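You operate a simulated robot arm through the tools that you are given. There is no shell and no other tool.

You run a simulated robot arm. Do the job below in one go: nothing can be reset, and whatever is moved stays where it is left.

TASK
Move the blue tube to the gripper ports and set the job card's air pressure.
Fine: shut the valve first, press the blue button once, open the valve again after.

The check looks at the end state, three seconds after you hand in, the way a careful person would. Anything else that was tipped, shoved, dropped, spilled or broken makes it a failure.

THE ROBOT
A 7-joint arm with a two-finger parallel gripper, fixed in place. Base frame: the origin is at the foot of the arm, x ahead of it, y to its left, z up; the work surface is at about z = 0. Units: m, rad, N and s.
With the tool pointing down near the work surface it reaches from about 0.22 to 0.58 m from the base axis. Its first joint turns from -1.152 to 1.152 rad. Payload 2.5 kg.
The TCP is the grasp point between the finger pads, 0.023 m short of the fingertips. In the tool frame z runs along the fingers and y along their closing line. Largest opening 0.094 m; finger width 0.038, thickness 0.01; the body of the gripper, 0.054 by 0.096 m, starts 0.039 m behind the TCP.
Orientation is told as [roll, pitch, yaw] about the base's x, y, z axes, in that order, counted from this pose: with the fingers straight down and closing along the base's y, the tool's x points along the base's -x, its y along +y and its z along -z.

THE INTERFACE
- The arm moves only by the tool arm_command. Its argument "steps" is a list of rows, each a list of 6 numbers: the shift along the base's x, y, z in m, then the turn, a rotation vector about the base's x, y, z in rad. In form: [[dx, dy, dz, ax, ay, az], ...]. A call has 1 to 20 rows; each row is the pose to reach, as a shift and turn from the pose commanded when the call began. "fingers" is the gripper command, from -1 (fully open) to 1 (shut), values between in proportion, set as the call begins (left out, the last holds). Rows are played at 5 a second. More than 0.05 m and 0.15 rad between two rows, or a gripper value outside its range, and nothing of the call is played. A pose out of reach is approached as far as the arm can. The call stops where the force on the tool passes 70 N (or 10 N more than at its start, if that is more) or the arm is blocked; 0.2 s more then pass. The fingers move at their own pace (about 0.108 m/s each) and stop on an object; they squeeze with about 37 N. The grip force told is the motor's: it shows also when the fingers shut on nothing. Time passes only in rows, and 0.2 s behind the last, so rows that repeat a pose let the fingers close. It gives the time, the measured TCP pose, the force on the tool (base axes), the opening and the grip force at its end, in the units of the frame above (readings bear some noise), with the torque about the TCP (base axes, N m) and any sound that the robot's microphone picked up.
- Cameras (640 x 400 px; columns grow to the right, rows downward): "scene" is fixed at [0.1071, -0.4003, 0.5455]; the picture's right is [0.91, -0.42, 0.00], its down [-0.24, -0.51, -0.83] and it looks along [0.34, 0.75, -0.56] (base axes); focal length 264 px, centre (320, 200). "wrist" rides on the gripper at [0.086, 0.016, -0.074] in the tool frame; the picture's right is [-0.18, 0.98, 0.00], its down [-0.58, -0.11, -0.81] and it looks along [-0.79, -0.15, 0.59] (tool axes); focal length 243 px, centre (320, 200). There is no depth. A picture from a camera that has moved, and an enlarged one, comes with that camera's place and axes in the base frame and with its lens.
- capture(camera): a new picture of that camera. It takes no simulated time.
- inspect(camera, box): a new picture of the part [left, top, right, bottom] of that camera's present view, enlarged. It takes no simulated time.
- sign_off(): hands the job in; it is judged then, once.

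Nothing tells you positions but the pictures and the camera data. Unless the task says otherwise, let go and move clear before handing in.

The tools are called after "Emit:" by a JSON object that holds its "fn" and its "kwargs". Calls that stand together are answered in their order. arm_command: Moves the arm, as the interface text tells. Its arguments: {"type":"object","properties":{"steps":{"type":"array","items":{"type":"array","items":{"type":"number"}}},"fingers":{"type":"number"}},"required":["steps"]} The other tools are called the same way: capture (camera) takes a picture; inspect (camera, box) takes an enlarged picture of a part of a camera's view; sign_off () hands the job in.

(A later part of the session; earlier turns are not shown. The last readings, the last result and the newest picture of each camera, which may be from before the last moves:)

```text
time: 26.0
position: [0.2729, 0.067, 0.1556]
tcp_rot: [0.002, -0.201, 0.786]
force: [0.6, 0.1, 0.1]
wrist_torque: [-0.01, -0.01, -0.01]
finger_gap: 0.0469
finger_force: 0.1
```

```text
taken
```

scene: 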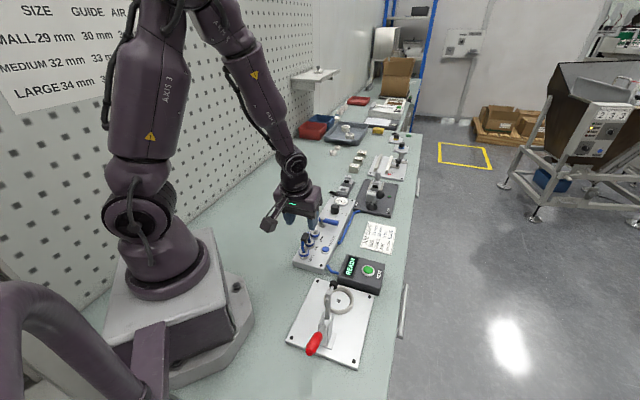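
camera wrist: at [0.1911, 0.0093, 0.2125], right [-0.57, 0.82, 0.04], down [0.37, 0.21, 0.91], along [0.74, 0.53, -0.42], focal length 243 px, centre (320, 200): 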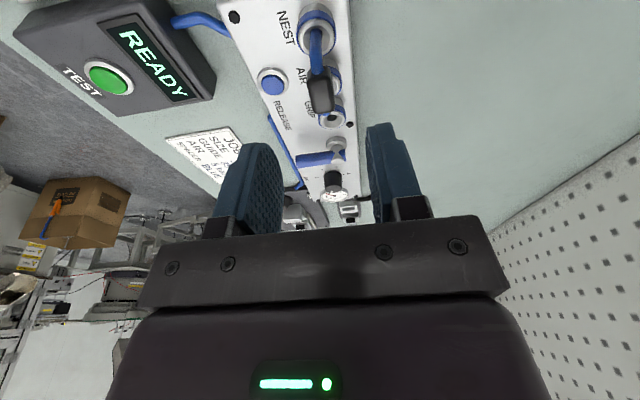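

The tool is tilted in line with the tube. I'll check the handle's position from this viewpoint before going down.

Emit:
{"fn": "inspect", "kwargs": {"camera": "wrist", "box": [270, 0, 382, 130]}}

Emit:
{"fn": "inspect", "kwargs": {"camera": "scene", "box": [270, 200, 350, 270]}}

```text
3.08 times, centred on (326, 65) of wrist
camera zoom: at [0.1911, 0.0093, 0.2125], right [-0.57, 0.82, 0.04], down [0.37, 0.21, 0.91], along [0.74, 0.53, -0.42], focal length 746 px, centre (302, 615)
```

zoom: 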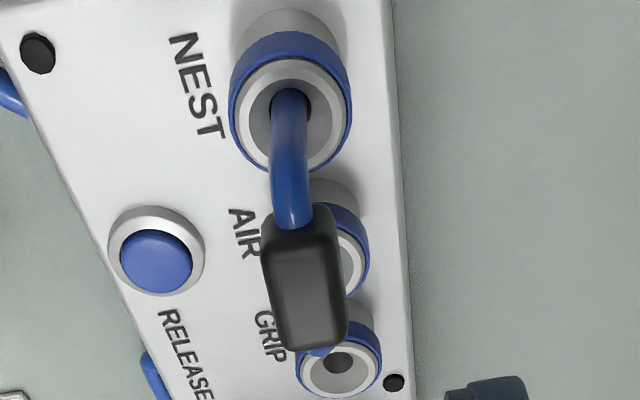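

```text
5.71 times, centred on (310, 235) of scene
camera zoom: at [0.1071, -0.4003, 0.5455], right [0.91, -0.42, 0.0], down [-0.24, -0.51, -0.83], along [0.34, 0.75, -0.56], focal length 1505 px, centre (377, 0)
```

zoom: 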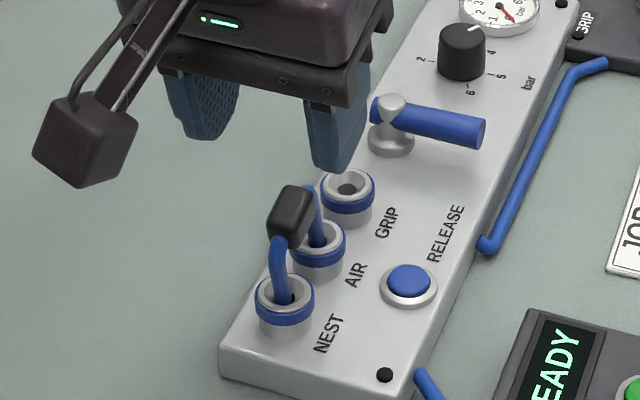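

The handle is confirmed at (0.284, 0.080, 0.077), and I'll descend along the tube axis to straddle it.

Emit:
{"fn": "arm_command", "kwargs": {"steps": [[0.0038, 0.0039, -0.0259, 0, 0, 0], [0.0076, 0.0078, -0.0518, 0, 0, 0], [0.0114, 0.0117, -0.0777, 0, 0, 0], [0.0114, 0.0117, -0.0777, 0, 0, 0]]}}

Emit:
{"fn": "capture", "kwargs": {"camera": "wrist"}}

Emit:
{"fn": "inspect", "kwargs": {"camera": "scene", "box": [270, 200, 350, 270]}}

```text
time: 27.0
position: [0.2851, 0.0786, 0.0777]
tcp_rot: [0.0, -0.201, 0.786]
force: [-1.1, 0.6, 0.2]
wrist_torque: [0.0, 0.02, 0.02]
finger_gap: 0.047
finger_force: 0.0
```

```text
taken
camera wrist: at [0.2029, 0.0208, 0.1345], right [-0.57, 0.82, 0.04], down [0.37, 0.21, 0.91], along [0.74, 0.53, -0.42], focal length 243 px, centre (320, 200)
```

wrist: 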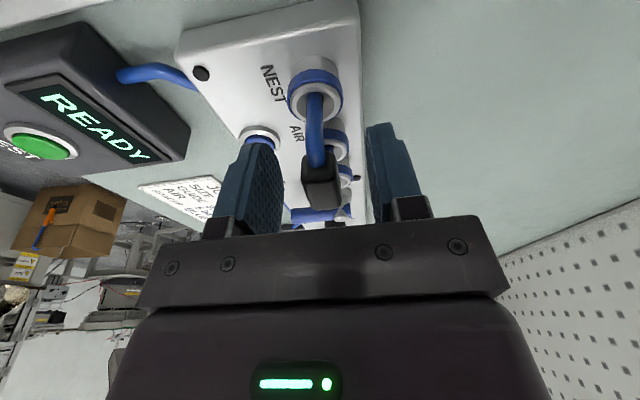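

```text
5.71 times, centred on (310, 235) of scene
camera zoom: at [0.1071, -0.4003, 0.5455], right [0.91, -0.42, 0.0], down [-0.24, -0.51, -0.83], along [0.34, 0.75, -0.56], focal length 1505 px, centre (377, 0)
```

zoom: 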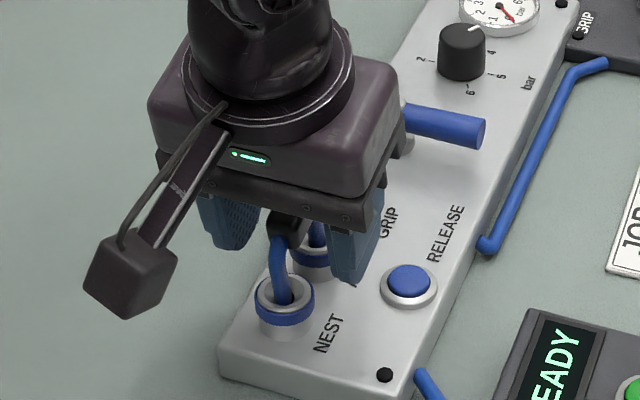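

The handle is centred between the fingers, so I'll close the grip.

Emit:
{"fn": "arm_command", "kwargs": {"steps": [[0, 0, 0, 0, 0, 0], [0, 0, 0, 0, 0, 0], [0, 0, 0, 0, 0, 0]], "fingers": 1}}

Emit:
{"fn": "capture", "kwargs": {"camera": "wrist"}}

Emit:
{"fn": "inspect", "kwargs": {"camera": "scene", "box": [270, 200, 350, 270]}}

```text
time: 27.8
position: [0.2837, 0.0794, 0.079]
tcp_rot: [0.0, -0.2, 0.786]
force: [-1.8, 3.3, -0.7]
wrist_torque: [0.19, 0.06, -0.04]
finger_gap: 0.0153
finger_force: 36.9
```

```text
taken
camera wrist: at [0.2027, 0.0209, 0.1348], right [-0.57, 0.82, 0.04], down [0.37, 0.21, 0.91], along [0.74, 0.53, -0.42], focal length 243 px, centre (320, 200)
```

wrist: 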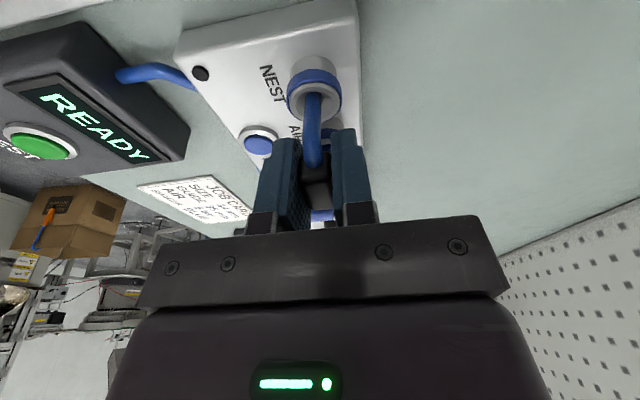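

```text
5.71 times, centred on (310, 235) of scene
camera zoom: at [0.1071, -0.4003, 0.5455], right [0.91, -0.42, 0.0], down [-0.24, -0.51, -0.83], along [0.34, 0.75, -0.56], focal length 1505 px, centre (377, 0)
```

zoom: 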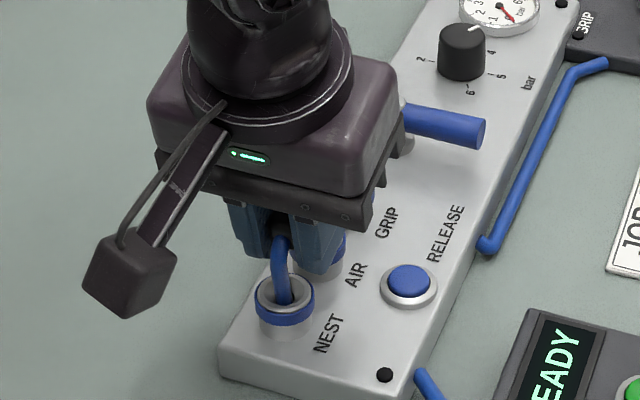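

The tube is gripped, with the gap at 15.3 mm on the handle. I'll straighten it over its ports while rising a few millimetres and watch the force.

Emit:
{"fn": "arm_command", "kwargs": {"steps": [[0.0015, 0.0015, 0.0015, -0.0354, 0.0354, 0], [0.003, 0.003, 0.003, -0.0707, 0.0707, 0], [0.0044, 0.0044, 0.0045, -0.1061, 0.1061, 0], [0.0058, 0.0057, 0.006, -0.1414, 0.1414, 0], [0.0058, 0.0057, 0.006, -0.1414, 0.1414, 0]]}}

Emit:
{"fn": "inspect", "kwargs": {"camera": "scene", "box": [270, 200, 350, 270]}}

```text
time: 29.0
position: [0.2907, 0.0846, 0.0842]
tcp_rot: [-0.001, 0.001, 0.786]
force: [0.7, 2.2, 0.6]
wrist_torque: [0.16, 0.06, -0.02]
finger_gap: 0.0147
finger_force: 37.6
```

```text
5.71 times, centred on (310, 235) of scene
camera zoom: at [0.1071, -0.4003, 0.5455], right [0.91, -0.42, 0.0], down [-0.24, -0.51, -0.83], along [0.34, 0.75, -0.56], focal length 1505 px, centre (377, 0)
```

zoom: 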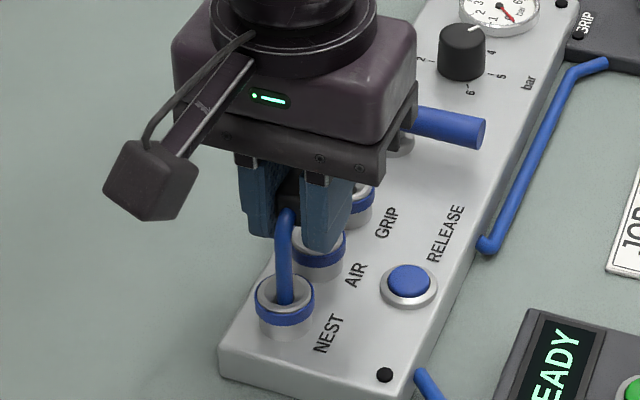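

The tube is upright and the forces are tiny, so I'll lift straight up.

Emit:
{"fn": "arm_command", "kwargs": {"steps": [[0, 0, 0.012, 0, 0, 0], [0, 0, 0.024, 0, 0, 0], [0, 0, 0.04, 0, 0, 0], [0, 0, 0.055, 0, 0, 0], [0, 0, 0.055, 0, 0, 0]]}}

Emit:
{"fn": "capture", "kwargs": {"camera": "wrist"}}

Emit:
{"fn": "inspect", "kwargs": {"camera": "scene", "box": [270, 190, 350, 260]}}

```text
time: 30.2
position: [0.2898, 0.0842, 0.1393]
tcp_rot: [0.0, 0.001, 0.785]
force: [0.3, -0.3, -1.3]
wrist_torque: [0.0, -0.02, -0.02]
finger_gap: 0.0148
finger_force: 37.3
```

```text
taken
camera wrist: at [0.2176, 0.0358, 0.2148], right [-0.56, 0.83, 0.0], down [0.49, 0.33, 0.81], along [0.67, 0.46, -0.59], focal length 243 px, centre (320, 200)
```

wrist: 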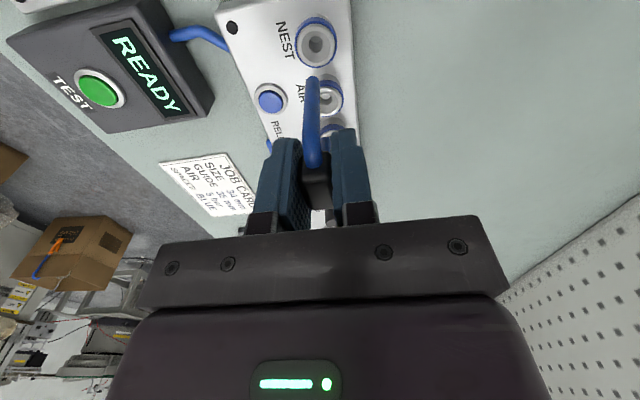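

```text
5.71 times, centred on (310, 225) of scene
camera zoom: at [0.1071, -0.4003, 0.5455], right [0.91, -0.42, 0.0], down [-0.24, -0.51, -0.83], along [0.34, 0.75, -0.56], focal length 1505 px, centre (377, 57)
```

zoom: 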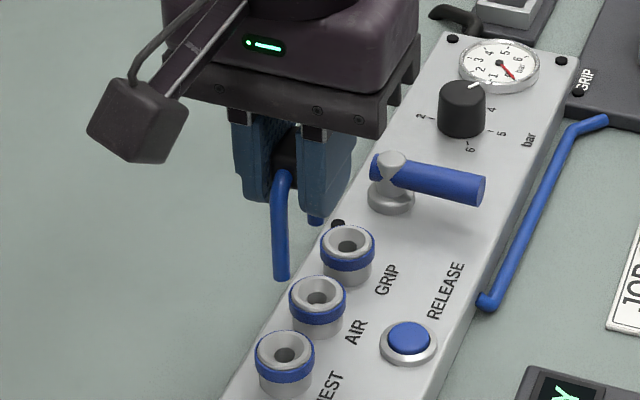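

The tube is out. I'll zoom in on the leg tips to verify their position and orientation relative to the gripper.

Emit:
{"fn": "inspect", "kwargs": {"camera": "wrist", "box": [270, 10, 370, 210]}}

Emit:
{"fn": "inspect", "kwargs": {"camera": "wrist", "box": [288, 60, 352, 100]}}

Emit:
{"fn": "inspect", "kwargs": {"camera": "scene", "box": [290, 205, 338, 245]}}

```text
2.00 times, centred on (320, 110) of wrist
camera zoom: at [0.2176, 0.0358, 0.2148], right [-0.56, 0.83, 0.0], down [0.49, 0.33, 0.81], along [0.67, 0.46, -0.59], focal length 485 px, centre (320, 380)
```

zoom: 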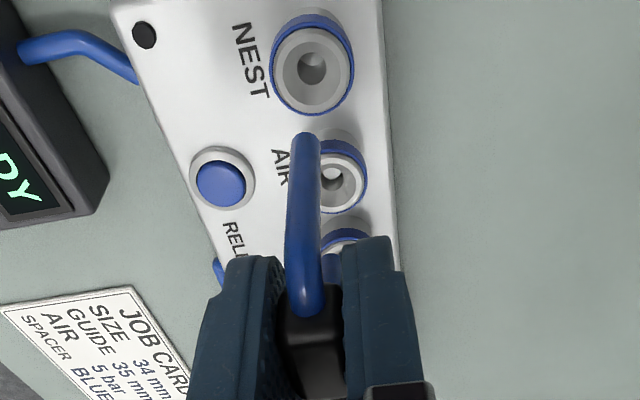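

```text
10.00 times, centred on (320, 80) of wrist
camera zoom: at [0.2176, 0.0358, 0.2148], right [-0.56, 0.83, 0.0], down [0.49, 0.33, 0.81], along [0.67, 0.46, -0.59], focal length 2426 px, centre (320, 1400)
```

zoom: 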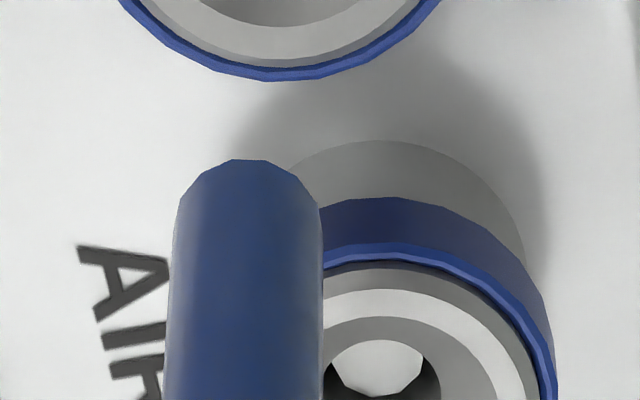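

```text
10.00 times, centred on (314, 225) of scene
camera zoom: at [0.1071, -0.4003, 0.5455], right [0.91, -0.42, 0.0], down [-0.24, -0.51, -0.83], along [0.34, 0.75, -0.56], focal length 2634 px, centre (380, -50)
```

zoom: 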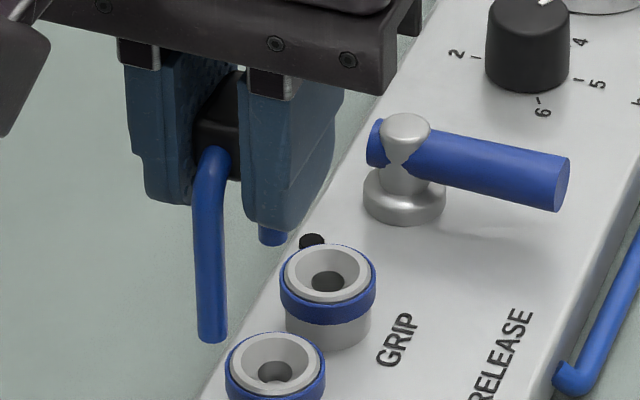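

The leg tips line up well: 7 mm tubes, 54 mm below the TCP, with negligible tilt. I'll shift one port spacing to above AIR and GRIP and lower part-way for a visual check.

Emit:
{"fn": "arm_command", "kwargs": {"steps": [[0.014, 0.014, 0, 0, 0, 0], [0.028, 0.028, 0, 0, 0, 0], [0.028, 0.028, -0.02, 0, 0, 0], [0.028, 0.028, -0.035, 0, 0, 0], [0.028, 0.028, -0.035, 0, 0, 0]]}}

Emit:
{"fn": "capture", "kwargs": {"camera": "wrist"}}

Emit:
{"fn": "inspect", "kwargs": {"camera": "wrist", "box": [270, 50, 382, 120]}}

Emit:
{"fn": "inspect", "kwargs": {"camera": "scene", "box": [290, 215, 346, 255]}}

```text
time: 31.4
position: [0.3176, 0.1133, 0.1051]
tcp_rot: [0.001, -0.001, 0.784]
force: [0.5, 0.3, -0.4]
wrist_torque: [0.02, -0.01, 0.0]
finger_gap: 0.0148
finger_force: 37.0
```

```text
taken
camera wrist: at [0.2453, 0.0641, 0.1796], right [-0.57, 0.82, 0.0], down [0.49, 0.33, 0.81], along [0.67, 0.46, -0.59], focal length 243 px, centre (320, 200)
```

wrist: 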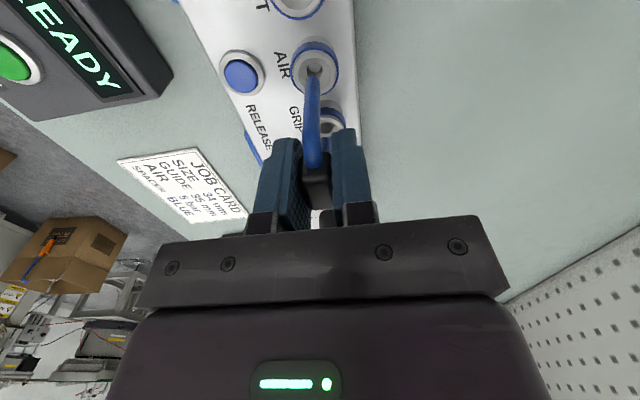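

```text
5.71 times, centred on (326, 85) of wrist
camera zoom: at [0.2453, 0.0641, 0.1796], right [-0.57, 0.82, 0.0], down [0.49, 0.33, 0.81], along [0.67, 0.46, -0.59], focal length 1386 px, centre (286, 857)
```

zoom: 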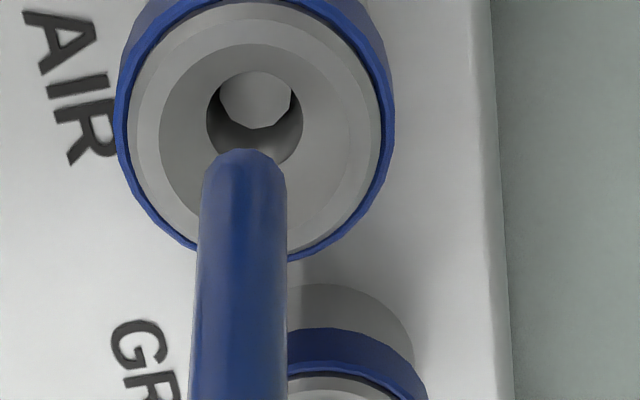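

```text
10.00 times, centred on (318, 235) of scene
camera zoom: at [0.1071, -0.4003, 0.5455], right [0.91, -0.42, 0.0], down [-0.24, -0.51, -0.83], along [0.34, 0.75, -0.56], focal length 2634 px, centre (340, -150)
```

zoom: 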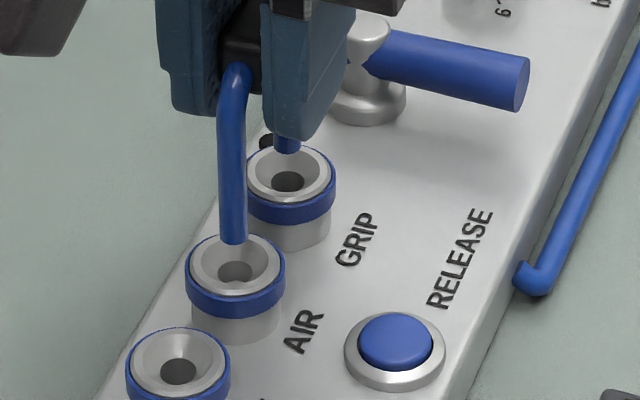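

The tips sit about 2.5 mm short of the hole centres toward NEST, so I'll shift +2.5 mm along the port line, lower slightly and check again.

Emit:
{"fn": "arm_command", "kwargs": {"steps": [[0.0018, 0.0018, 0, 0, 0, 0], [0.0018, 0.0018, -0.008, 0, 0, 0], [0.0018, 0.0018, -0.008, 0, 0, 0]]}}

Emit:
{"fn": "inspect", "kwargs": {"camera": "wrist", "box": [270, 40, 382, 140]}}

Emit:
{"fn": "inspect", "kwargs": {"camera": "scene", "box": [295, 220, 335, 250]}}

```text
time: 32.2
position: [0.3199, 0.1144, 0.097]
tcp_rot: [0.001, 0.0, 0.786]
force: [0.0, -1.0, -0.5]
wrist_torque: [0.03, 0.01, -0.02]
finger_gap: 0.0149
finger_force: 37.1
```

```text
4.00 times, centred on (326, 90) of wrist
camera zoom: at [0.2474, 0.0658, 0.1714], right [-0.56, 0.83, 0.0], down [0.49, 0.33, 0.81], along [0.67, 0.46, -0.59], focal length 970 px, centre (296, 640)
```

zoom: 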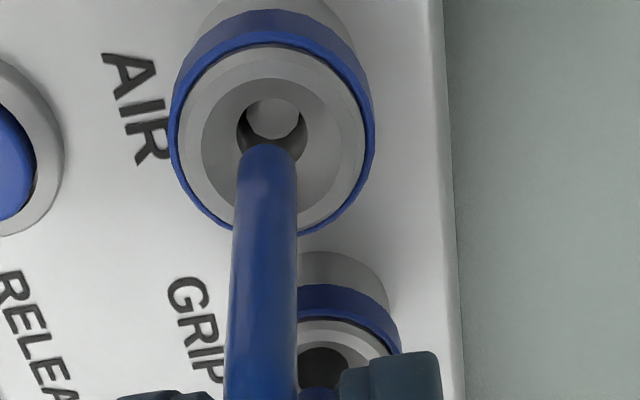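

```text
13.33 times, centred on (315, 235) of scene
camera zoom: at [0.1071, -0.4003, 0.5455], right [0.91, -0.42, 0.0], down [-0.24, -0.51, -0.83], along [0.34, 0.75, -0.56], focal length 3513 px, centre (387, -267)
```

zoom: 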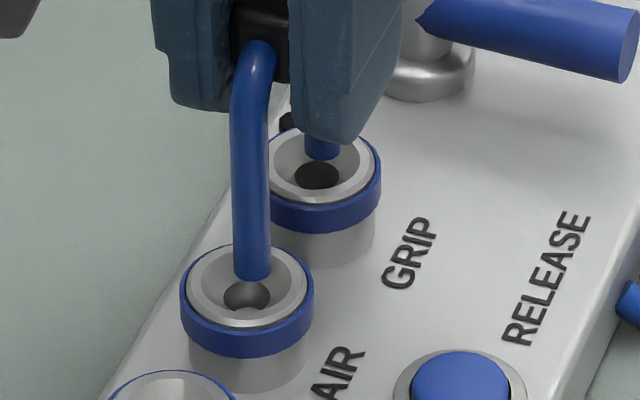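

The tips are within about 1 mm of the hole centres, inside the funnels. I'll apply a small correction and descend in small steps while watching the force.

Emit:
{"fn": "arm_command", "kwargs": {"steps": [[0.0002, 0.0008, -0.002, 0, 0, 0], [0.0002, 0.0008, -0.005, 0, 0, 0], [0.0002, 0.0008, -0.008, 0, 0, 0], [0.0002, 0.0008, -0.008, 0, 0, 0]]}}

Emit:
{"fn": "inspect", "kwargs": {"camera": "scene", "box": [295, 220, 335, 250]}}

Emit:
{"fn": "inspect", "kwargs": {"camera": "wrist", "box": [270, 40, 382, 140]}}

```text
time: 33.2
position: [0.3214, 0.114, 0.0885]
tcp_rot: [0.0, 0.0, 0.785]
force: [0.6, -0.5, -0.3]
wrist_torque: [0.02, -0.01, -0.02]
finger_gap: 0.0148
finger_force: 37.2
```

```text
13.33 times, centred on (315, 235) of scene
camera zoom: at [0.1071, -0.4003, 0.5455], right [0.91, -0.42, 0.0], down [-0.24, -0.51, -0.83], along [0.34, 0.75, -0.56], focal length 3513 px, centre (387, -267)
```

zoom: 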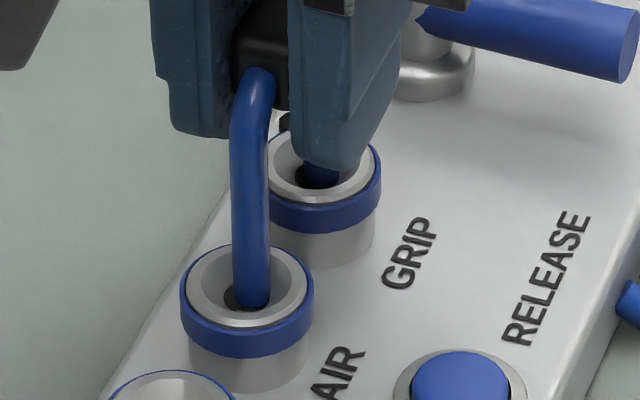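

```text
4.00 times, centred on (326, 90) of wrist
camera zoom: at [0.2476, 0.0667, 0.1635], right [-0.57, 0.82, 0.0], down [0.49, 0.33, 0.81], along [0.67, 0.46, -0.59], focal length 970 px, centre (296, 640)
```

zoom: 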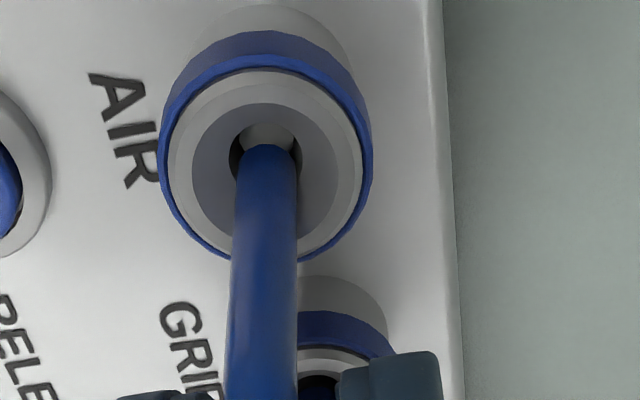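

Rechecking the tip ellipses, I had taken the tip's edge for its centre. My +2.5 mm shift was unnecessary and the tip now sits about 2 mm too far toward GRIP. I'll raise a little, shift back and re-check.

Emit:
{"fn": "arm_command", "kwargs": {"steps": [[0, 0, 0.004, 0, 0, 0], [-0.0017, -0.0017, 0.004, 0, 0, 0], [-0.0017, -0.0017, 0.002, 0, 0, 0], [-0.0017, -0.0017, 0.002, 0, 0, 0]]}}

Emit:
{"fn": "inspect", "kwargs": {"camera": "scene", "box": [295, 220, 335, 250]}}

Emit:
{"fn": "inspect", "kwargs": {"camera": "wrist", "box": [280, 45, 360, 95]}}

Emit:
{"fn": "inspect", "kwargs": {"camera": "wrist", "box": [270, 100, 382, 170]}}

```text
time: 34.2
position: [0.3191, 0.114, 0.0911]
tcp_rot: [0.0, 0.0, 0.785]
force: [0.3, 0.1, -1.5]
wrist_torque: [0.01, 0.0, -0.01]
finger_gap: 0.015
finger_force: 36.8
```

```text
13.33 times, centred on (315, 235) of scene
camera zoom: at [0.1071, -0.4003, 0.5455], right [0.91, -0.42, 0.0], down [-0.24, -0.51, -0.83], along [0.34, 0.75, -0.56], focal length 3513 px, centre (387, -267)
```

zoom: 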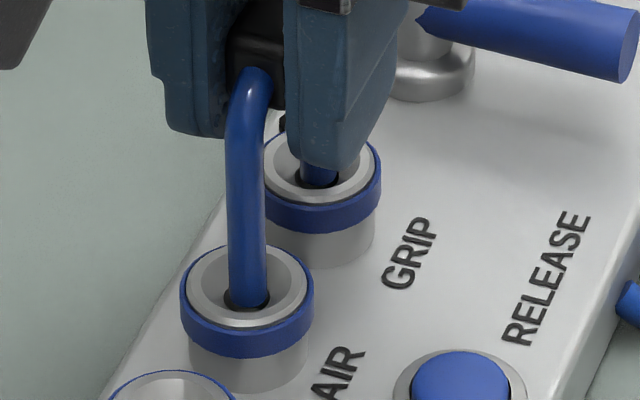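

```text
8.00 times, centred on (320, 70) of wrist
camera zoom: at [0.2458, 0.0648, 0.1658], right [-0.56, 0.83, 0.0], down [0.49, 0.33, 0.81], along [0.67, 0.46, -0.59], focal length 1941 px, centre (320, 1240)
```

zoom: 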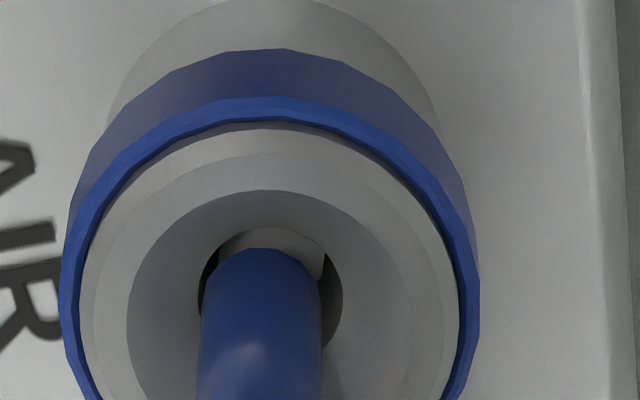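

```text
5.71 times, centred on (326, 135) of wrist
camera zoom: at [0.2458, 0.0648, 0.1658], right [-0.56, 0.83, 0.0], down [0.49, 0.33, 0.81], along [0.67, 0.46, -0.59], focal length 1386 px, centre (286, 571)
```

zoom: 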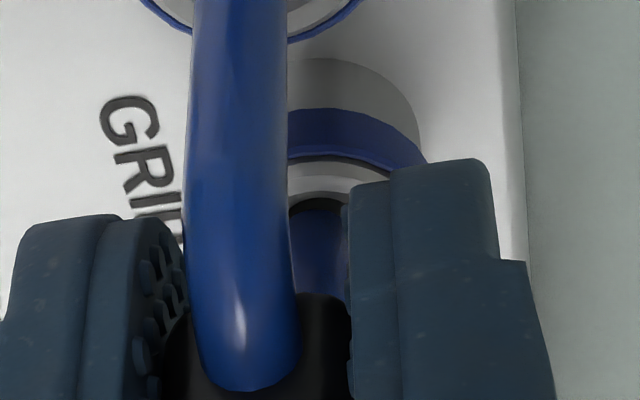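

The tips are now concentric with the holes to about 0.7 mm. I'll apply a 0.6 mm cross correction and insert slowly.

Emit:
{"fn": "arm_command", "kwargs": {"steps": [[-0.0004, 0.0004, -0.001, 0, 0, 0], [-0.0004, 0.0004, -0.003, 0, 0, 0], [-0.0004, 0.0004, -0.005, 0, 0, 0], [-0.0004, 0.0004, -0.005, 0, 0, 0]]}}

Emit:
{"fn": "inspect", "kwargs": {"camera": "scene", "box": [295, 220, 335, 250]}}

```text
time: 35.2
position: [0.3182, 0.1139, 0.0859]
tcp_rot: [-0.001, 0.001, 0.785]
force: [0.3, -0.2, -0.4]
wrist_torque: [0.01, 0.02, 0.0]
finger_gap: 0.0149
finger_force: 36.5
```

```text
13.33 times, centred on (315, 235) of scene
camera zoom: at [0.1071, -0.4003, 0.5455], right [0.91, -0.42, 0.0], down [-0.24, -0.51, -0.83], along [0.34, 0.75, -0.56], focal length 3513 px, centre (387, -267)
```

zoom: 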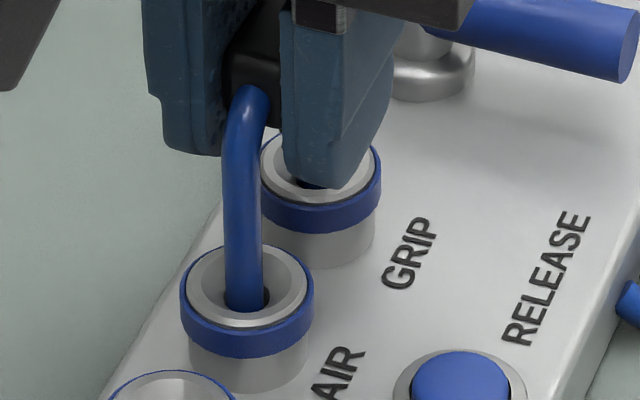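

The legs are in the holes and the force is zero, so I'll continue down in small steps.

Emit:
{"fn": "arm_command", "kwargs": {"steps": [[0, 0, -0.002, 0, 0, 0], [0, 0, -0.004, 0, 0, 0], [0, 0, -0.006, 0, 0, 0], [0, 0, -0.006, 0, 0, 0]]}}

Emit:
{"fn": "inspect", "kwargs": {"camera": "scene", "box": [295, 220, 335, 250]}}

```text
time: 36.2
position: [0.3191, 0.115, 0.0796]
tcp_rot: [0.002, 0.001, 0.785]
force: [-2.8, -1.5, 13.4]
wrist_torque: [-0.24, 0.29, -0.02]
finger_gap: 0.0148
finger_force: 36.5
```

```text
13.33 times, centred on (315, 235) of scene
camera zoom: at [0.107, -0.4003, 0.5455], right [0.91, -0.42, 0.0], down [-0.24, -0.51, -0.83], along [0.34, 0.75, -0.56], focal length 3513 px, centre (387, -267)
```

zoom: 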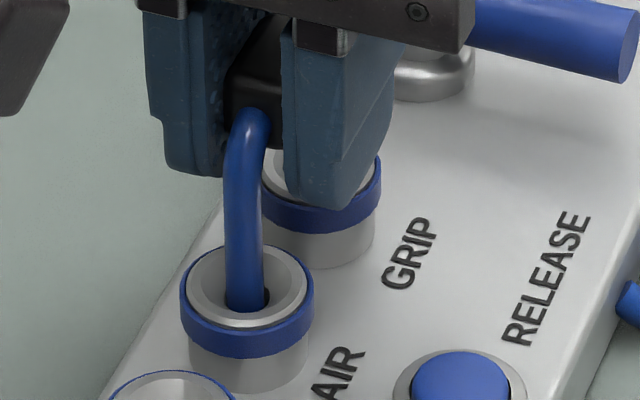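

About 13 N shows up near the expected seating depth, mostly on the AIR leg. I'll push slightly more and listen for a click.

Emit:
{"fn": "arm_command", "kwargs": {"steps": [[0, 0, -0.0005, 0, 0, 0], [0, 0, -0.001, 0, 0, 0], [0, 0, -0.001, 0, 0, 0]]}}

Emit:
{"fn": "inspect", "kwargs": {"camera": "wrist", "box": [270, 40, 382, 110]}}

Emit:
{"fn": "inspect", "kwargs": {"camera": "wrist", "box": [270, 100, 382, 170]}}

```text
time: 37.0
position: [0.3183, 0.1132, 0.0793]
tcp_rot: [0.0, -0.001, 0.785]
force: [-4.7, -1.5, 26.5]
wrist_torque: [-0.42, 0.57, -0.01]
finger_gap: 0.015
finger_force: 37.0
```

```text
5.71 times, centred on (326, 75) of wrist
camera zoom: at [0.2458, 0.0656, 0.1539], right [-0.56, 0.83, 0.0], down [0.49, 0.33, 0.81], along [0.67, 0.46, -0.59], focal length 1386 px, centre (286, 914)
```

zoom: 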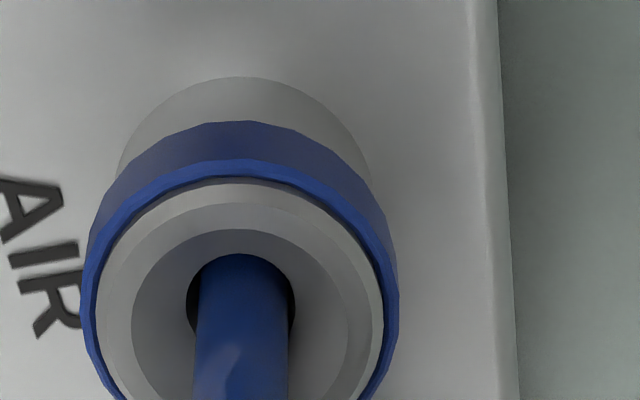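

```text
5.71 times, centred on (326, 135) of wrist
camera zoom: at [0.2458, 0.0656, 0.1539], right [-0.56, 0.83, 0.0], down [0.49, 0.33, 0.81], along [0.67, 0.46, -0.59], focal length 1386 px, centre (286, 571)
```

zoom: 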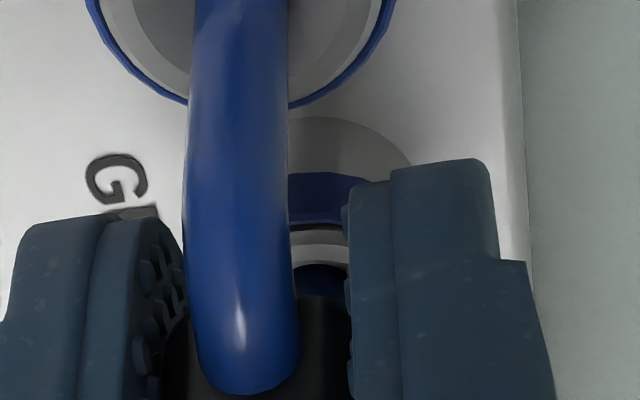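

The torque shows only the AIR leg is bottoming, so a small residual tilt is keeping the GRIP leg high. I'll back off 2 mm, rotate about the cross axis by −0.05 rad with a compensating shift, and re-press.

Emit:
{"fn": "arm_command", "kwargs": {"steps": [[0, 0, 0.0015, 0, 0, 0], [0, 0, 0.0025, 0, 0, 0], [0.0011, 0.0011, 0.0025, -0.0177, 0.0177, 0], [0.0022, 0.0022, 0.0025, -0.0354, 0.0354, 0], [0.0022, 0.0022, 0.0025, -0.0354, 0.0354, 0]]}}

Emit:
{"fn": "inspect", "kwargs": {"camera": "wrist", "box": [270, 40, 382, 110]}}

Emit:
{"fn": "inspect", "kwargs": {"camera": "scene", "box": [295, 220, 335, 250]}}

```text
time: 38.2
position: [0.3201, 0.1157, 0.0811]
tcp_rot: [0.002, 0.054, 0.786]
force: [-0.9, 1.1, -4.1]
wrist_torque: [0.08, 0.06, -0.02]
finger_gap: 0.0146
finger_force: 36.9
```

```text
5.71 times, centred on (326, 75) of wrist
camera zoom: at [0.2499, 0.0701, 0.1607], right [-0.57, 0.82, -0.01], down [0.52, 0.36, 0.77], along [0.64, 0.43, -0.63], focal length 1386 px, centre (286, 914)
```

zoom: 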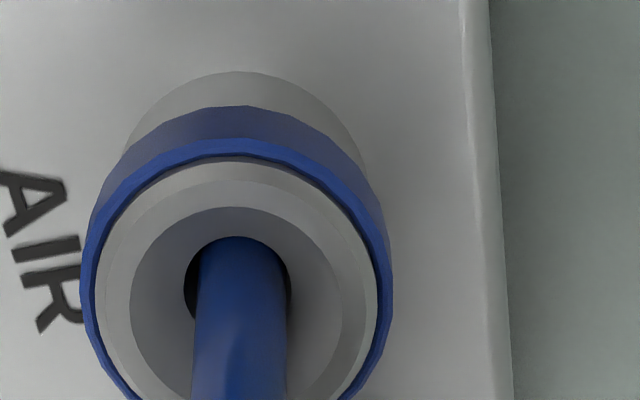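

```text
13.33 times, centred on (315, 235) of scene
camera zoom: at [0.1071, -0.4003, 0.5455], right [0.91, -0.42, 0.0], down [-0.24, -0.51, -0.83], along [0.34, 0.75, -0.56], focal length 3513 px, centre (387, -267)
```

zoom: 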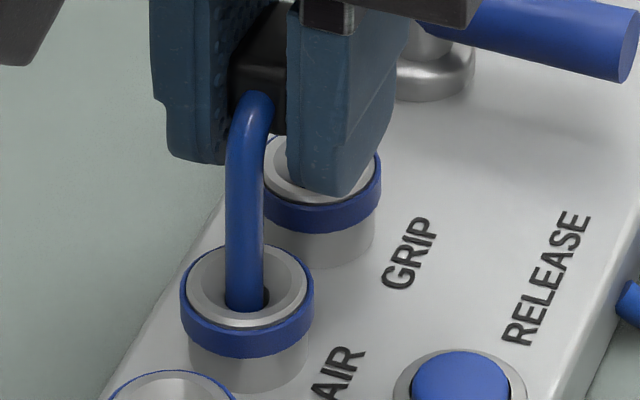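

I've re-tilted by −0.05 rad and will press down again, watching the torque balance.

Emit:
{"fn": "arm_command", "kwargs": {"steps": [[0, 0, -0.001, 0, 0, 0], [0, 0, -0.002, 0, 0, 0], [0, 0, -0.002, 0, 0, 0]]}}

```text
time: 39.0
position: [0.3203, 0.1162, 0.0792]
tcp_rot: [-0.001, 0.049, 0.785]
force: [-5.1, -0.2, 11.5]
wrist_torque: [-0.09, 0.28, 0.02]
finger_gap: 0.015
finger_force: 36.7
```

The load is now shared by both legs. I'll relieve the small side force and press a little further.

Emit:
{"fn": "arm_command", "kwargs": {"steps": [[-0.0005, 0, 0, 0, 0, 0], [-0.001, 0, 0, 0, 0, 0], [-0.001, 0, -0.0007, 0, 0, 0], [-0.001, 0, -0.0007, 0, 0, 0]]}}

Emit:
{"fn": "inspect", "kwargs": {"camera": "scene", "box": [295, 220, 335, 250]}}

```text
time: 40.0
position: [0.32, 0.1162, 0.078]
tcp_rot: [-0.001, 0.048, 0.785]
force: [6.8, -1.9, 1.4]
wrist_torque: [-0.06, -0.26, 0.01]
finger_gap: 0.0148
finger_force: 37.0
```

```text
13.33 times, centred on (315, 235) of scene
camera zoom: at [0.1071, -0.4003, 0.5455], right [0.91, -0.42, 0.0], down [-0.24, -0.51, -0.83], along [0.34, 0.75, -0.56], focal length 3513 px, centre (387, -267)
```

zoom: 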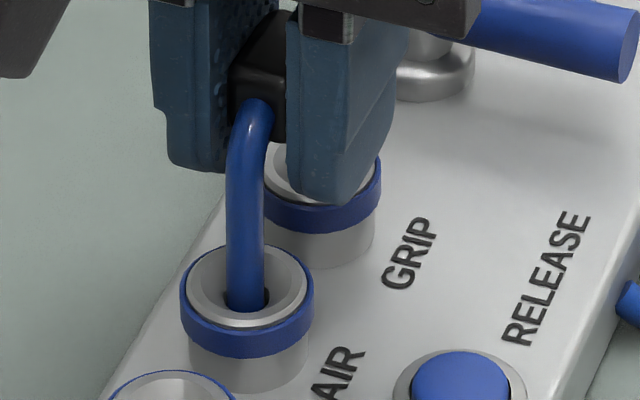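

The vertical load disappeared, so it had been wedging. I'll centre the sideways force by moving half-way back and continue down gently.

Emit:
{"fn": "arm_command", "kwargs": {"steps": [[0.0005, -0.0001, 0, 0, 0, 0], [0.0005, -0.0001, -0.0005, 0, 0, 0], [0.0005, -0.0001, -0.001, 0, 0, 0], [0.0005, -0.0001, -0.001, 0, 0, 0]]}}

Emit:
{"fn": "inspect", "kwargs": {"camera": "scene", "box": [295, 220, 335, 250]}}

```text
time: 41.0
position: [0.3194, 0.1164, 0.0777]
tcp_rot: [0.0, 0.052, 0.786]
force: [-2.2, 0.5, 17.4]
wrist_torque: [-0.21, 0.29, 0.0]
finger_gap: 0.0147
finger_force: 37.2
```

```text
13.33 times, centred on (315, 235) of scene
camera zoom: at [0.107, -0.4004, 0.5455], right [0.91, -0.42, 0.0], down [-0.24, -0.51, -0.83], along [0.34, 0.75, -0.56], focal length 3513 px, centre (387, -267)
```

zoom: 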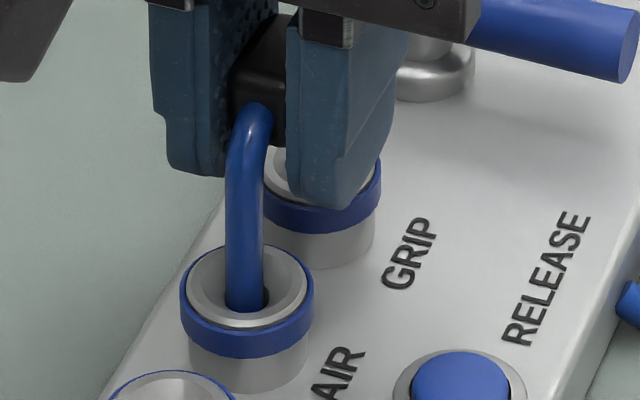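

The AIR leg is at seated depth but still carries most of the load. I'll rotate another −0.04 rad, pivoting about the AIR tip, to bring the GRIP leg down.

Emit:
{"fn": "arm_command", "kwargs": {"steps": [[0, 0, 0.0008, 0, 0, 0], [0.0008, 0.0008, 0.0006, -0.0141, 0.0141, 0], [0.0015, 0.0015, 0.0003, -0.0283, 0.0283, 0], [0.0015, 0.0015, 0, -0.0283, 0.0283, 0], [0.0015, 0.0015, 0, -0.0283, 0.0283, 0]]}}

Emit:
{"fn": "inspect", "kwargs": {"camera": "scene", "box": [295, 220, 335, 250]}}

Emit:
{"fn": "capture", "kwargs": {"camera": "wrist"}}

```text
time: 42.2
position: [0.322, 0.1164, 0.0779]
tcp_rot: [0.001, 0.089, 0.785]
force: [0.5, 1.2, 1.3]
wrist_torque: [0.05, -0.05, -0.02]
finger_gap: 0.0149
finger_force: 36.9
```

```text
13.33 times, centred on (315, 235) of scene
camera zoom: at [0.1071, -0.4003, 0.5455], right [0.91, -0.42, 0.0], down [-0.24, -0.51, -0.83], along [0.34, 0.75, -0.56], focal length 3513 px, centre (387, -267)
```

zoom: 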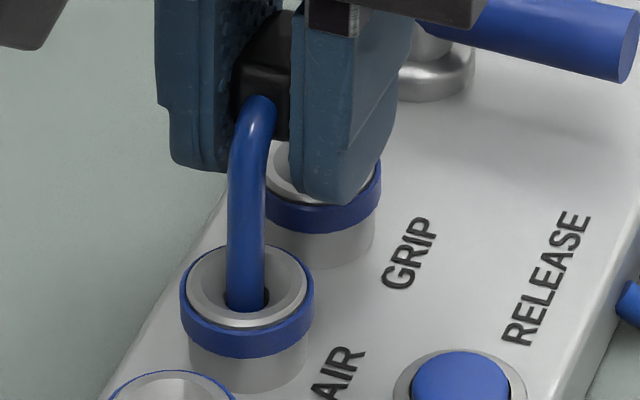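

```text
taken
camera wrist: at [0.2533, 0.0739, 0.16], right [-0.57, 0.82, -0.02], down [0.54, 0.38, 0.75], along [0.63, 0.42, -0.66], focal length 243 px, centre (320, 200)
```

wrist: 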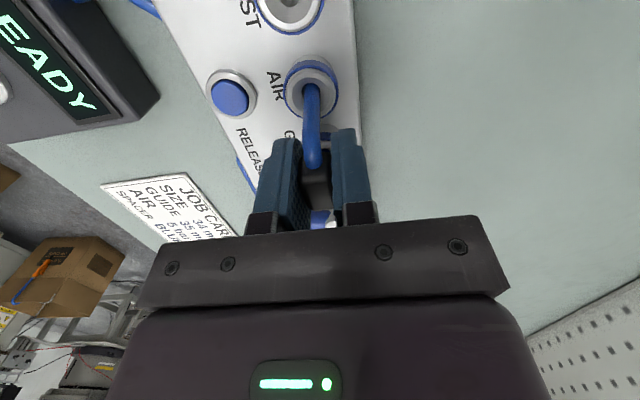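

The forces are near zero now, so I'll press down again gently.

Emit:
{"fn": "arm_command", "kwargs": {"steps": [[0, 0, -0.0005, 0, 0, 0], [0, 0, -0.001, 0, 0, 0], [0, 0, -0.0015, 0, 0, 0], [0, 0, -0.0015, 0, 0, 0]]}}

```text
time: 43.2
position: [0.3211, 0.1173, 0.0763]
tcp_rot: [0.001, 0.089, 0.785]
force: [-4.0, -0.3, 25.4]
wrist_torque: [-0.4, 0.57, -0.07]
finger_gap: 0.0149
finger_force: 37.2
```

Only the AIR leg still carries load, probably because the tube is pivoting in the pads. I'll relieve the force, open the fingers a little and look at how the tube sits.

Emit:
{"fn": "arm_command", "kwargs": {"steps": [[0, 0, 0.0008, 0, 0, 0], [0, 0, 0.0016, 0, 0, 0], [0, 0, 0.0016, 0, 0, 0]]}}

Emit:
{"fn": "arm_command", "kwargs": {"steps": [[0, 0, 0, 0, 0, 0], [0, 0, 0, 0, 0, 0], [0, 0, 0, 0, 0, 0]], "fingers": 0.2}}

Emit:
{"fn": "capture", "kwargs": {"camera": "wrist"}}

Emit:
{"fn": "inspect", "kwargs": {"camera": "scene", "box": [295, 220, 335, 250]}}

```text
time: 44.0
position: [0.3215, 0.1177, 0.0772]
tcp_rot: [-0.001, 0.091, 0.785]
force: [4.0, 1.1, -11.7]
wrist_torque: [0.15, -0.29, 0.02]
finger_gap: 0.0149
finger_force: 36.9
```

```text
time: 44.8
position: [0.3212, 0.1183, 0.0784]
tcp_rot: [0.0, 0.09, 0.785]
force: [-0.1, -0.3, -0.1]
wrist_torque: [-0.04, -0.01, -0.03]
finger_gap: 0.0374
finger_force: 0.1
```

```text
taken
camera wrist: at [0.2534, 0.0739, 0.1602], right [-0.57, 0.82, -0.02], down [0.54, 0.38, 0.75], along [0.63, 0.42, -0.66], focal length 243 px, centre (320, 200)
```

wrist: 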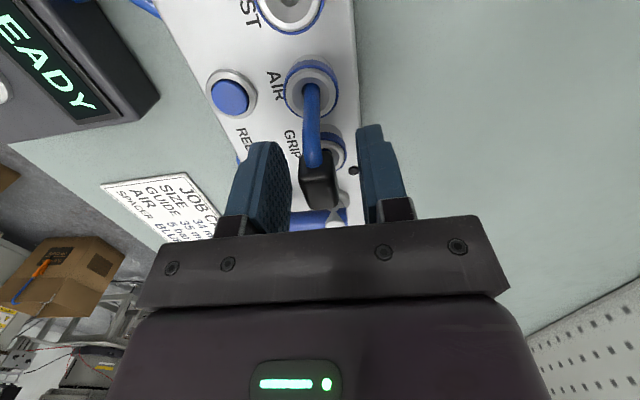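

```text
13.33 times, centred on (315, 235) of scene
camera zoom: at [0.1071, -0.4003, 0.5455], right [0.91, -0.42, 0.0], down [-0.24, -0.51, -0.83], along [0.34, 0.75, -0.56], focal length 3513 px, centre (387, -267)
```

zoom: 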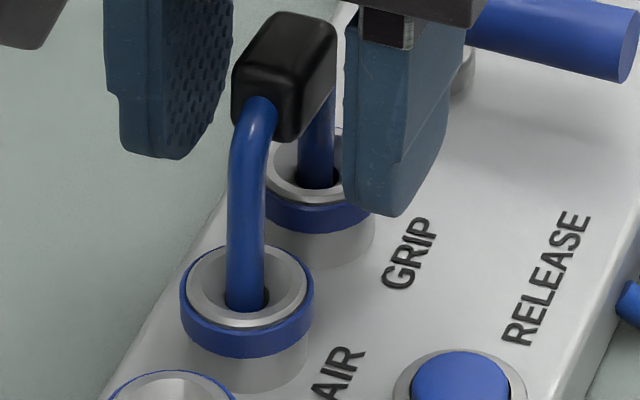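

While backing off there was about 12 N of pull-out resistance at the AIR leg, so the collet is gripping it, and the tube now stands nearly upright. I'll measure the handle pose precisely.

Emit:
{"fn": "inspect", "kwargs": {"camera": "wrist", "box": [270, 60, 382, 220]}}

Emit:
{"fn": "inspect", "kwargs": {"camera": "wrist", "box": [288, 60, 368, 110]}}

Emit:
{"fn": "inspect", "kwargs": {"camera": "wrist", "box": [288, 120, 368, 170]}}

Emit:
{"fn": "inspect", "kwargs": {"camera": "scene", "box": [305, 218, 329, 248]}}

```text
2.50 times, centred on (326, 140) of wrist
camera zoom: at [0.2534, 0.0739, 0.1602], right [-0.57, 0.82, -0.02], down [0.54, 0.38, 0.75], along [0.63, 0.42, -0.66], focal length 606 px, centre (305, 350)
```

zoom: 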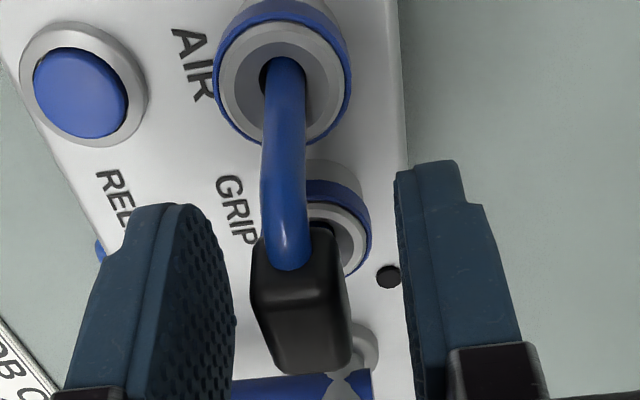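

```text
8.00 times, centred on (328, 85) of wrist
camera zoom: at [0.2534, 0.0739, 0.1602], right [-0.57, 0.82, -0.02], down [0.54, 0.38, 0.75], along [0.63, 0.42, -0.66], focal length 1941 px, centre (256, 1120)
```

zoom: 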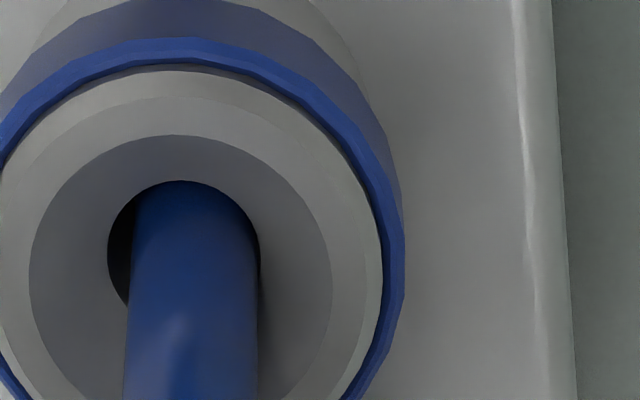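

```text
8.00 times, centred on (328, 145) of wrist
camera zoom: at [0.2534, 0.0739, 0.1602], right [-0.57, 0.82, -0.02], down [0.54, 0.38, 0.75], along [0.63, 0.42, -0.66], focal length 1941 px, centre (256, 640)
```

zoom: 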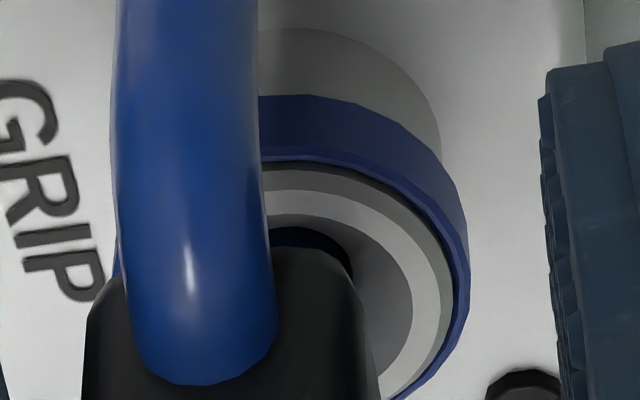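

```text
13.33 times, centred on (317, 233) of scene
camera zoom: at [0.1071, -0.4003, 0.5455], right [0.91, -0.42, 0.0], down [-0.24, -0.51, -0.83], along [0.34, 0.75, -0.56], focal length 3513 px, centre (360, -240)
```

zoom: 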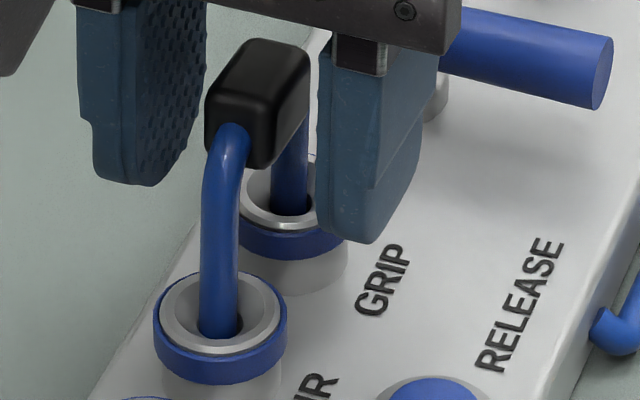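

The handle now sits at about (0.321, 0.1177, 0.0763), a few mm toward GRIP. I'll raise clear and take the side view again to see the true lean and seating.

Emit:
{"fn": "arm_command", "kwargs": {"steps": [[0, 0, 0, 0, 0, 0], [0, 0, 0, 0, 0, 0], [0, 0, 0.03, 0, 0, 0], [0, 0, 0.06, 0, 0, 0], [0, 0, 0.1, 0.0318, -0.0318, 0], [0, 0, 0.11, 0.0636, -0.0636, 0], [0, 0, 0.11, 0.0636, -0.0636, 0]], "fingers": -0.1}}

Emit:
{"fn": "arm_command", "kwargs": {"steps": [[-0.0036, 0.0049, 0, 0, 0, -0.131], [-0.0073, 0.0099, 0, 0, 0, -0.262], [-0.0109, 0.0148, 0, 0, 0, -0.393], [-0.0146, 0.0197, 0, 0, 0, -0.524], [-0.0182, 0.0247, 0, 0, 0, -0.655], [-0.0218, 0.0296, 0, 0, 0, -0.786], [-0.0255, 0.0345, 0, 0, 0, -0.917], [-0.0291, 0.0395, 0, 0, 0, -1.048], [-0.0328, 0.0444, 0, 0, 0, -1.179], [-0.0364, 0.0493, 0, 0, 0, -1.31], [-0.04, 0.0543, 0, 0, 0, -1.441], [-0.0437, 0.0592, -0.02, 0, 0, -1.571], [-0.0437, 0.0592, -0.05, 0, 0, -1.571], [-0.0437, 0.0592, -0.05, 0, 0, -1.571]], "fingers": -1}}

Emit:
{"fn": "capture", "kwargs": {"camera": "wrist"}}

Emit:
{"fn": "inspect", "kwargs": {"camera": "wrist", "box": [280, 120, 376, 210]}}

Emit:
{"fn": "inspect", "kwargs": {"camera": "scene", "box": [295, 215, 335, 250]}}

```text
time: 46.4
position: [0.3211, 0.117, 0.189]
tcp_rot: [-0.002, 0.001, 0.785]
force: [-0.3, 0.5, -0.4]
wrist_torque: [-0.01, -0.01, 0.01]
finger_gap: 0.0518
finger_force: 0.0
```

```text
time: 49.4
position: [0.2773, 0.1756, 0.1382]
tcp_rot: [0.001, -0.001, -0.787]
force: [-0.5, 0.1, 0.1]
wrist_torque: [-0.01, 0.0, -0.01]
finger_gap: 0.0939
finger_force: 0.0
```

```text
taken
camera wrist: at [0.2288, 0.2507, 0.2129], right [0.83, 0.56, 0.0], down [0.33, -0.49, 0.81], along [0.45, -0.67, -0.59], focal length 243 px, centre (320, 200)
```

wrist: 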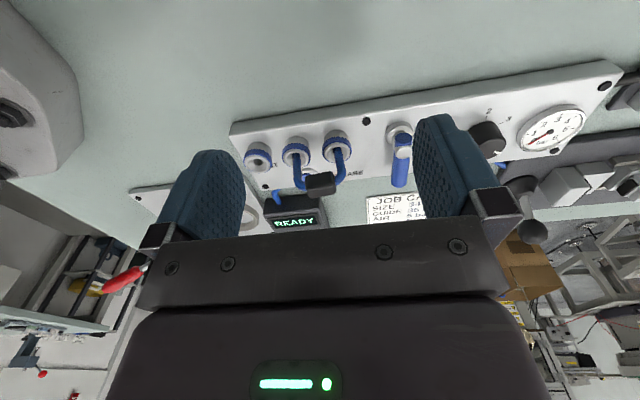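

```text
4.44 times, centred on (328, 165) of wrist
camera zoom: at [0.2288, 0.2507, 0.2129], right [0.83, 0.56, 0.0], down [0.33, -0.49, 0.81], along [0.45, -0.67, -0.59], focal length 1078 px, centre (284, 356)
```

zoom: 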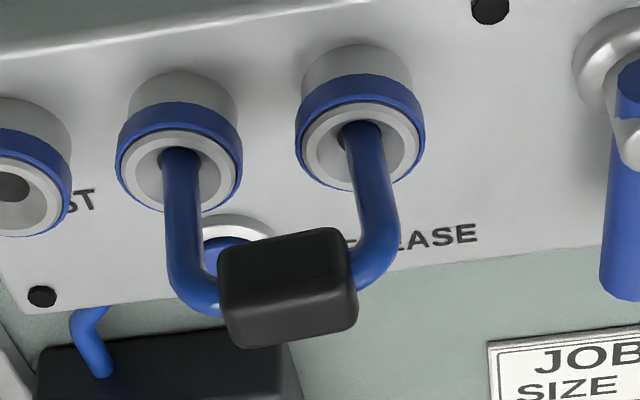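

```text
11.43 times, centred on (315, 232) of scene
camera zoom: at [0.1071, -0.4003, 0.5455], right [0.91, -0.42, 0.0], down [-0.24, -0.51, -0.83], along [0.34, 0.75, -0.56], focal length 3011 px, centre (377, -171)
```

zoom: 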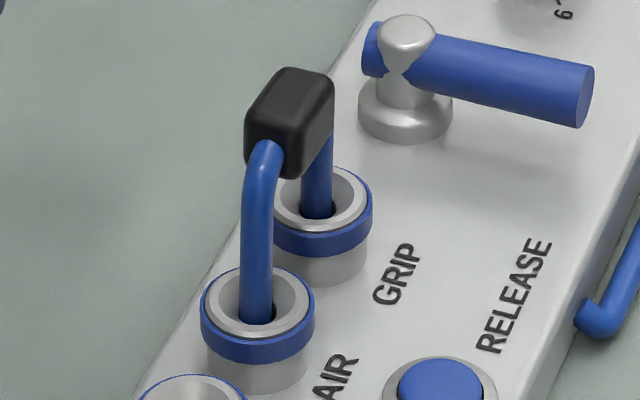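

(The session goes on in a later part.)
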